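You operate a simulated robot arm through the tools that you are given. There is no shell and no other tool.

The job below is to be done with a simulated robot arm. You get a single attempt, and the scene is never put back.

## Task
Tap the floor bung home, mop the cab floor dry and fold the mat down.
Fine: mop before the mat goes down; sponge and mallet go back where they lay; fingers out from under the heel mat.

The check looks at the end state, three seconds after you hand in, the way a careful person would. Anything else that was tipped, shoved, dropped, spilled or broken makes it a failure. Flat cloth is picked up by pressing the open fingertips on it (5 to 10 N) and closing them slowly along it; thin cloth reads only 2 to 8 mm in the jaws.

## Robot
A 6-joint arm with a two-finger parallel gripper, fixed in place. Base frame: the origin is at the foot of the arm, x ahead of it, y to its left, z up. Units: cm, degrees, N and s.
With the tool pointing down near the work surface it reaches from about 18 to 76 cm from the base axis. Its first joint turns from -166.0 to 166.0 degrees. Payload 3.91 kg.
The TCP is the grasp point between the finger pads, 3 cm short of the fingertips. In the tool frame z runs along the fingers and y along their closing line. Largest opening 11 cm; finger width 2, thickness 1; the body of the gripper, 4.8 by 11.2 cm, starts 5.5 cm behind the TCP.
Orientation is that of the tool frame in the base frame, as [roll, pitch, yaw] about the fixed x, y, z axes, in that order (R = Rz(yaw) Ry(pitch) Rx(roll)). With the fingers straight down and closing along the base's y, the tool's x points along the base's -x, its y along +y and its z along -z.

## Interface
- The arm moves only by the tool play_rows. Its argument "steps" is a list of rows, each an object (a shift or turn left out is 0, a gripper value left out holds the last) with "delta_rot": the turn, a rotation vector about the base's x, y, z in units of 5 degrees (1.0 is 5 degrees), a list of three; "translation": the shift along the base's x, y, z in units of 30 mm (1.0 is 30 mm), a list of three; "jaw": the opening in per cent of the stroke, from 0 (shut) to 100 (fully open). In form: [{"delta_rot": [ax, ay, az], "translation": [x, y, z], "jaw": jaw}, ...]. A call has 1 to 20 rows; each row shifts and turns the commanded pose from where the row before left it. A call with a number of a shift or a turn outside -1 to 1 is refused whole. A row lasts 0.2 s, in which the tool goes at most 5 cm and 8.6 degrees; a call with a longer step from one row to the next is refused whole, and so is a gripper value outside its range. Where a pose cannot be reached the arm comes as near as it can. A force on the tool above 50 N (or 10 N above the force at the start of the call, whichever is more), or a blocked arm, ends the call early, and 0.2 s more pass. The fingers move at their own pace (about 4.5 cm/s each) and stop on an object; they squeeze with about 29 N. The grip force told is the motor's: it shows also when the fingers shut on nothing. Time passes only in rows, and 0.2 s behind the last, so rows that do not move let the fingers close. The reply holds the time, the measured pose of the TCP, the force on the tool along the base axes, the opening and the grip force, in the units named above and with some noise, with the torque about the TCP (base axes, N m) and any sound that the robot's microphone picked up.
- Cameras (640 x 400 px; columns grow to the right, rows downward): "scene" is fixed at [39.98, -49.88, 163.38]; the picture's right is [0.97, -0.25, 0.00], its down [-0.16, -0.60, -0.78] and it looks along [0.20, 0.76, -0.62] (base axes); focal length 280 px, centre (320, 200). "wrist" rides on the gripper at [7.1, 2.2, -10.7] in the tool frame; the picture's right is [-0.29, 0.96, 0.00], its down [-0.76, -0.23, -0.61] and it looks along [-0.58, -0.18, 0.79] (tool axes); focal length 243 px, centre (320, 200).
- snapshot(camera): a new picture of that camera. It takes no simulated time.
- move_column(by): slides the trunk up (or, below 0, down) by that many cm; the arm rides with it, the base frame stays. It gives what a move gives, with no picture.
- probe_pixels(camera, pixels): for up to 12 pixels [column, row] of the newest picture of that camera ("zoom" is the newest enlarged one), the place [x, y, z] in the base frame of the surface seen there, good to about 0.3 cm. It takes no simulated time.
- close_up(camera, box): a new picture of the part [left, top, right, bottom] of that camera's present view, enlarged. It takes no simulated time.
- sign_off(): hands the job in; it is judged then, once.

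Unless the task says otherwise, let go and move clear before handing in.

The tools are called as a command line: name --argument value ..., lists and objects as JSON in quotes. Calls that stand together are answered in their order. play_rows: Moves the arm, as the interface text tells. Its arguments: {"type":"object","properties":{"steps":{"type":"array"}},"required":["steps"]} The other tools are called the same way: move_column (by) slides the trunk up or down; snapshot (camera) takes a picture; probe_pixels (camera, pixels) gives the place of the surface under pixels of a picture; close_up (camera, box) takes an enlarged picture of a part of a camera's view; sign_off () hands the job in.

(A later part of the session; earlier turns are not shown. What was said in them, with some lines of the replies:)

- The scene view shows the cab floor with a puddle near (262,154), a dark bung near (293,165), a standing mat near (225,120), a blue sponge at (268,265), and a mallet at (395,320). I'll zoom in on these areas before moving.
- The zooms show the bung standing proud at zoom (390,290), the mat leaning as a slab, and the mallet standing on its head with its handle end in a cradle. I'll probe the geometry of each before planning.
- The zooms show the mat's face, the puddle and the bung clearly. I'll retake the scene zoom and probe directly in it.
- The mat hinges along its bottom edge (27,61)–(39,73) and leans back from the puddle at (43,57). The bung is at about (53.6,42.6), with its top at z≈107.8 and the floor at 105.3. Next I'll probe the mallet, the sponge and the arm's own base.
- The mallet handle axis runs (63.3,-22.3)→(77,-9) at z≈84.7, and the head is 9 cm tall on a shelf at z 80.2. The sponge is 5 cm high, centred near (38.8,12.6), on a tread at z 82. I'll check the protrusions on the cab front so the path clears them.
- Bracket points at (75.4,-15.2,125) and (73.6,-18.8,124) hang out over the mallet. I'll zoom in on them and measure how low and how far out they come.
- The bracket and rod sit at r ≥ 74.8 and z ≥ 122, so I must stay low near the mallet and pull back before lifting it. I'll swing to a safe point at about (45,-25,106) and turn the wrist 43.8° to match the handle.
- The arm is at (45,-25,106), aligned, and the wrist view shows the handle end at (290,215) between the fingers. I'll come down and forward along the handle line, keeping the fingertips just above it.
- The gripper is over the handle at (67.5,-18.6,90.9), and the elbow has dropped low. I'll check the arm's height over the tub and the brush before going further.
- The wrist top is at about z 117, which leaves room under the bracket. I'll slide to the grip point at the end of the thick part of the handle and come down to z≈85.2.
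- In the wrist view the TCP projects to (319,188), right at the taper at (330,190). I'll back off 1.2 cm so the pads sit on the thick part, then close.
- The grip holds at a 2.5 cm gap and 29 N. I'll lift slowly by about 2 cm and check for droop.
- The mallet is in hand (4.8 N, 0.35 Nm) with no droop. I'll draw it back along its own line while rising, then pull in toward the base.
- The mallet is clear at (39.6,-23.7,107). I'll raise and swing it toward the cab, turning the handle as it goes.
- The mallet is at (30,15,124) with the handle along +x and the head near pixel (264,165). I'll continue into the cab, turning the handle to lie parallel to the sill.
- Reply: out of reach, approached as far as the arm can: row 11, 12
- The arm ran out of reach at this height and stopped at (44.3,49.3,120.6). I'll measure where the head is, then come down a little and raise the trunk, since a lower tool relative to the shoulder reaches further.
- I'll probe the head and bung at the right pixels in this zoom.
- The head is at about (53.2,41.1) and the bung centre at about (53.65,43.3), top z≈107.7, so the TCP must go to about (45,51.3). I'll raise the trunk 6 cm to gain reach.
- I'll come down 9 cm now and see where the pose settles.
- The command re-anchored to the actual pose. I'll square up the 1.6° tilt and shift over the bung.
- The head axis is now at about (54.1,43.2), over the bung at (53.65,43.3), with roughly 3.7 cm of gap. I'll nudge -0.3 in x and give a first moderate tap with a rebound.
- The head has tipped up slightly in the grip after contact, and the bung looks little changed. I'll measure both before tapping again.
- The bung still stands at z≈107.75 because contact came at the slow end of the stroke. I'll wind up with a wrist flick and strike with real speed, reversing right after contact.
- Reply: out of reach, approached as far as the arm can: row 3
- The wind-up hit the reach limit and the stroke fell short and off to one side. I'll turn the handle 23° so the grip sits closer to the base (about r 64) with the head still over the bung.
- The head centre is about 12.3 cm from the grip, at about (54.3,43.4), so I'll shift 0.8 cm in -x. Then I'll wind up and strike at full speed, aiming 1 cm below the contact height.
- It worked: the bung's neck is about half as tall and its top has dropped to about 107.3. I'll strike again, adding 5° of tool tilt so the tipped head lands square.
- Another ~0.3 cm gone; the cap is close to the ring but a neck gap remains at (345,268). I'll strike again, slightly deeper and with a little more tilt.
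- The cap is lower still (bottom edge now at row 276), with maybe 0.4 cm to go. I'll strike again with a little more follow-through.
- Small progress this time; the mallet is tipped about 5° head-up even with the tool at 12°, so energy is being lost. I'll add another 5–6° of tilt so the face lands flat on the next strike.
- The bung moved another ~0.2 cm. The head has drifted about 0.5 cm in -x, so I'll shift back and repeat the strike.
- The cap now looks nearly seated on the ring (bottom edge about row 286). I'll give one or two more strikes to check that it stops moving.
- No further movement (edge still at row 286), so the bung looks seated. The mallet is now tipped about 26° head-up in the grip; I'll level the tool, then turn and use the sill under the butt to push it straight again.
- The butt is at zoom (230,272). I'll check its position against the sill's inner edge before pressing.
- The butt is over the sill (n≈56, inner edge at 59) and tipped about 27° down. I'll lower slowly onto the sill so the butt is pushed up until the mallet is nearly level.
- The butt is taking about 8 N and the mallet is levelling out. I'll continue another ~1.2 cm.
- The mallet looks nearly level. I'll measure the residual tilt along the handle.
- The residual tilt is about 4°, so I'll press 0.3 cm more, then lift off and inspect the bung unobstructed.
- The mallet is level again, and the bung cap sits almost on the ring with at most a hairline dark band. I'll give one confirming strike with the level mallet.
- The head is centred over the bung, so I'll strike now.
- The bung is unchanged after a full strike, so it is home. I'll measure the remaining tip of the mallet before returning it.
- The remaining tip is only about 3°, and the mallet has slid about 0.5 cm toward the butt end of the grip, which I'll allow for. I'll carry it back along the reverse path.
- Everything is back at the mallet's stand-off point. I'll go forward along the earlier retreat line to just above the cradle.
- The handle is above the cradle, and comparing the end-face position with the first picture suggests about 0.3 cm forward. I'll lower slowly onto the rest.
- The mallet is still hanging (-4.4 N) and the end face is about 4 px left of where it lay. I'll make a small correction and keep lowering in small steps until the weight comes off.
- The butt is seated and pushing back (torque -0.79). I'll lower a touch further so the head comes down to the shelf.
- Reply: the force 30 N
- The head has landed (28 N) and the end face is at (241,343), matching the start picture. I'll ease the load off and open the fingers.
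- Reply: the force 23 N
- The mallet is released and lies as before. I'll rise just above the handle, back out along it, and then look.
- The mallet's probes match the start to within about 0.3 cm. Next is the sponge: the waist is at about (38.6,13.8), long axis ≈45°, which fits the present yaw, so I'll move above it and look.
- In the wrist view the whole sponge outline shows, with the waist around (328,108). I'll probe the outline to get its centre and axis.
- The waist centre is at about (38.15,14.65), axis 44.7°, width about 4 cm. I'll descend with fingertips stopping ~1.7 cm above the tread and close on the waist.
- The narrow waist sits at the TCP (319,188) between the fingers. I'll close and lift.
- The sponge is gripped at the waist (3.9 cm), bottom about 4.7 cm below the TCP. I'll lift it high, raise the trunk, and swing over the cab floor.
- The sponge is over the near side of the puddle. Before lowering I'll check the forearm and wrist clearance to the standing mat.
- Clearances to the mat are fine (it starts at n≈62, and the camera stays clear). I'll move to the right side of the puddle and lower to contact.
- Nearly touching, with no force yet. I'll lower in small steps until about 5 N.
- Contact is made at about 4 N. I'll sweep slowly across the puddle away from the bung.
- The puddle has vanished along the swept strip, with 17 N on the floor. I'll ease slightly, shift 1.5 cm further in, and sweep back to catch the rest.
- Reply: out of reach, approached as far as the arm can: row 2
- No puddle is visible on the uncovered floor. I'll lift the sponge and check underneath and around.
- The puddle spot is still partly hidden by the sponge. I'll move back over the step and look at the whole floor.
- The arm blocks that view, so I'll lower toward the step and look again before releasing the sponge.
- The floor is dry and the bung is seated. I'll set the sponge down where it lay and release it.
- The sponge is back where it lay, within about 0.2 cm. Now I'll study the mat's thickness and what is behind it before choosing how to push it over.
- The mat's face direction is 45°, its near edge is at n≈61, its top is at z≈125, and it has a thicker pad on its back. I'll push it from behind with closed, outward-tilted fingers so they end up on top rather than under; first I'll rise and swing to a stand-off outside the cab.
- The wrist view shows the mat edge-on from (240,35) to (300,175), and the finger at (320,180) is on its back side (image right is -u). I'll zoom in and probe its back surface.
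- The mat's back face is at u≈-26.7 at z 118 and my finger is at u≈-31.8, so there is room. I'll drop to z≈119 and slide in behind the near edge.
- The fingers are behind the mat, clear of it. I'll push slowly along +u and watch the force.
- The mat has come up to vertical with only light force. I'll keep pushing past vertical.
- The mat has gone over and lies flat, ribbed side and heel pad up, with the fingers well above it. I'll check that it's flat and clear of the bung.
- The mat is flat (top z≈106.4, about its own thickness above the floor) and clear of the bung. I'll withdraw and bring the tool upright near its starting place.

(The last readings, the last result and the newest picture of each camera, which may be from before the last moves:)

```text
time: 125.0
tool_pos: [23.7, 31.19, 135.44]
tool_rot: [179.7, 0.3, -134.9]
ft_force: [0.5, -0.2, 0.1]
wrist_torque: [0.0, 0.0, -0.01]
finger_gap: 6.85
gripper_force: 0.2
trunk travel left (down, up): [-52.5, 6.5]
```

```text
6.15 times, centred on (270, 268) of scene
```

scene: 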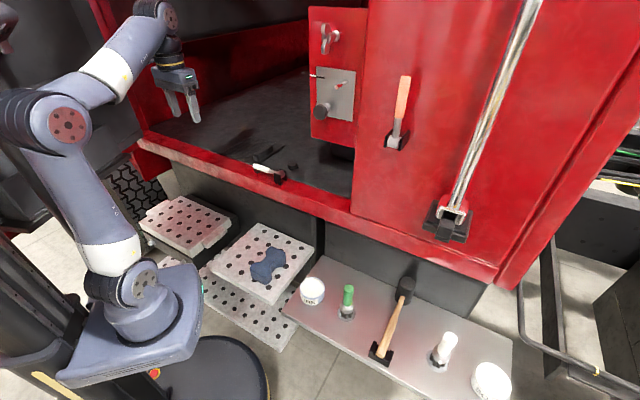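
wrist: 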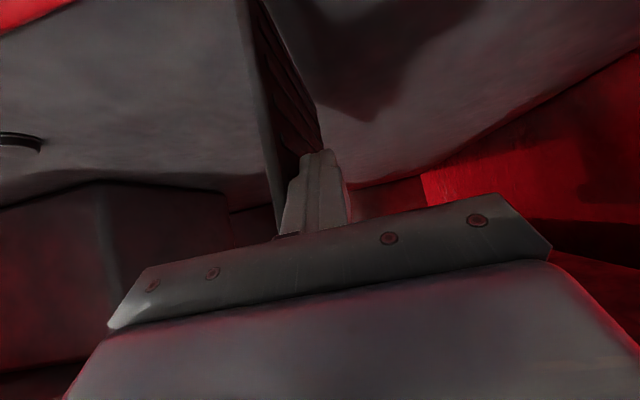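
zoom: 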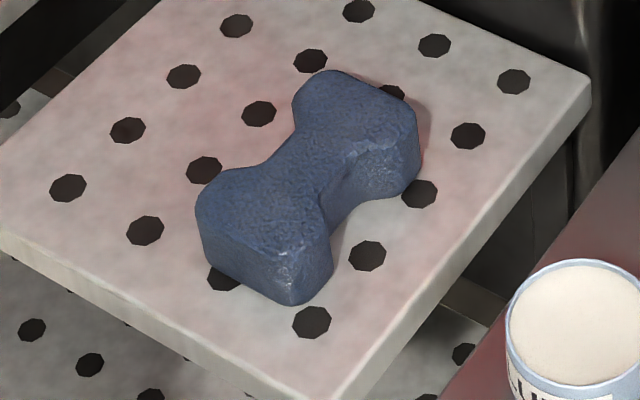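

Everything is as intended. As a last check I'll probe the mat's free edge, where a thin dark line shows, to confirm it lies flat.

close_up --camera "scene" --box '[230, 125, 310, 175]'

probe_pixels --camera "zoom" --pixels '[[440, 155], [420, 170], [380, 200], [340, 150], [300, 245], [120, 260], [60, 225], [200, 150], [445, 170], [500, 180], [150, 200], [260, 270]]'

```text
8.00 times, centred on (270, 150) of scene
```

zoom: 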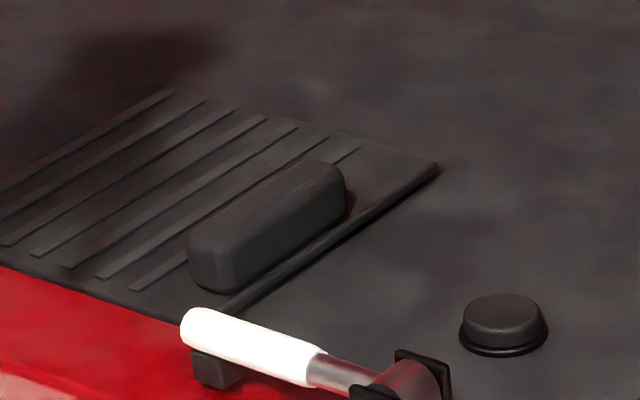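

```text
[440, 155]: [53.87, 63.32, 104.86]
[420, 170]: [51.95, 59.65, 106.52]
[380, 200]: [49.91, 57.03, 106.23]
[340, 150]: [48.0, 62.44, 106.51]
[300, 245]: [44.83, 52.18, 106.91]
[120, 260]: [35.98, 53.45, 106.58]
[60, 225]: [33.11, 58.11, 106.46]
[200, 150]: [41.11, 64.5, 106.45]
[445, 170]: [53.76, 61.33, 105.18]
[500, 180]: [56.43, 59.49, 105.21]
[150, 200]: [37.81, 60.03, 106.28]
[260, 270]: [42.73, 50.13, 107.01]
```

The mat reads an even z≈106.3–106.6 across its surface. The floor is dry, the bung cap is on its ring, and the mallet and sponge are back in place with the arm clear, so I'm handing in.

sign_off

```text
The job is handed in.
```

The job is done and handed in: the bung is tapped home, the cab floor is dry and the mat is folded down flat. I have not seen the check's verdict.

- **Bung:** it took several mallet strikes. The last two moved it no further and the cap sits on its ring, so I took it as home. A hairline dark band still shows between cap and ring.
- **Mopping:** I wiped the puddle up before the mat went down, and no water was visible afterwards.
- **Mat:** I pushed it over from behind, so the fingers were never under it. It dropped the last part by itself, lies flat and is clear of the bung.
- **Mallet and sponge:** both are back within about 0.4 cm of where they lay. The mallet tipped in the grip while striking, so I pressed its butt lightly (about 8 N) on the sill to straighten it.

Nothing else was tipped, spilled or moved that I could see. The arm finished clear of the work with its fingers opening.
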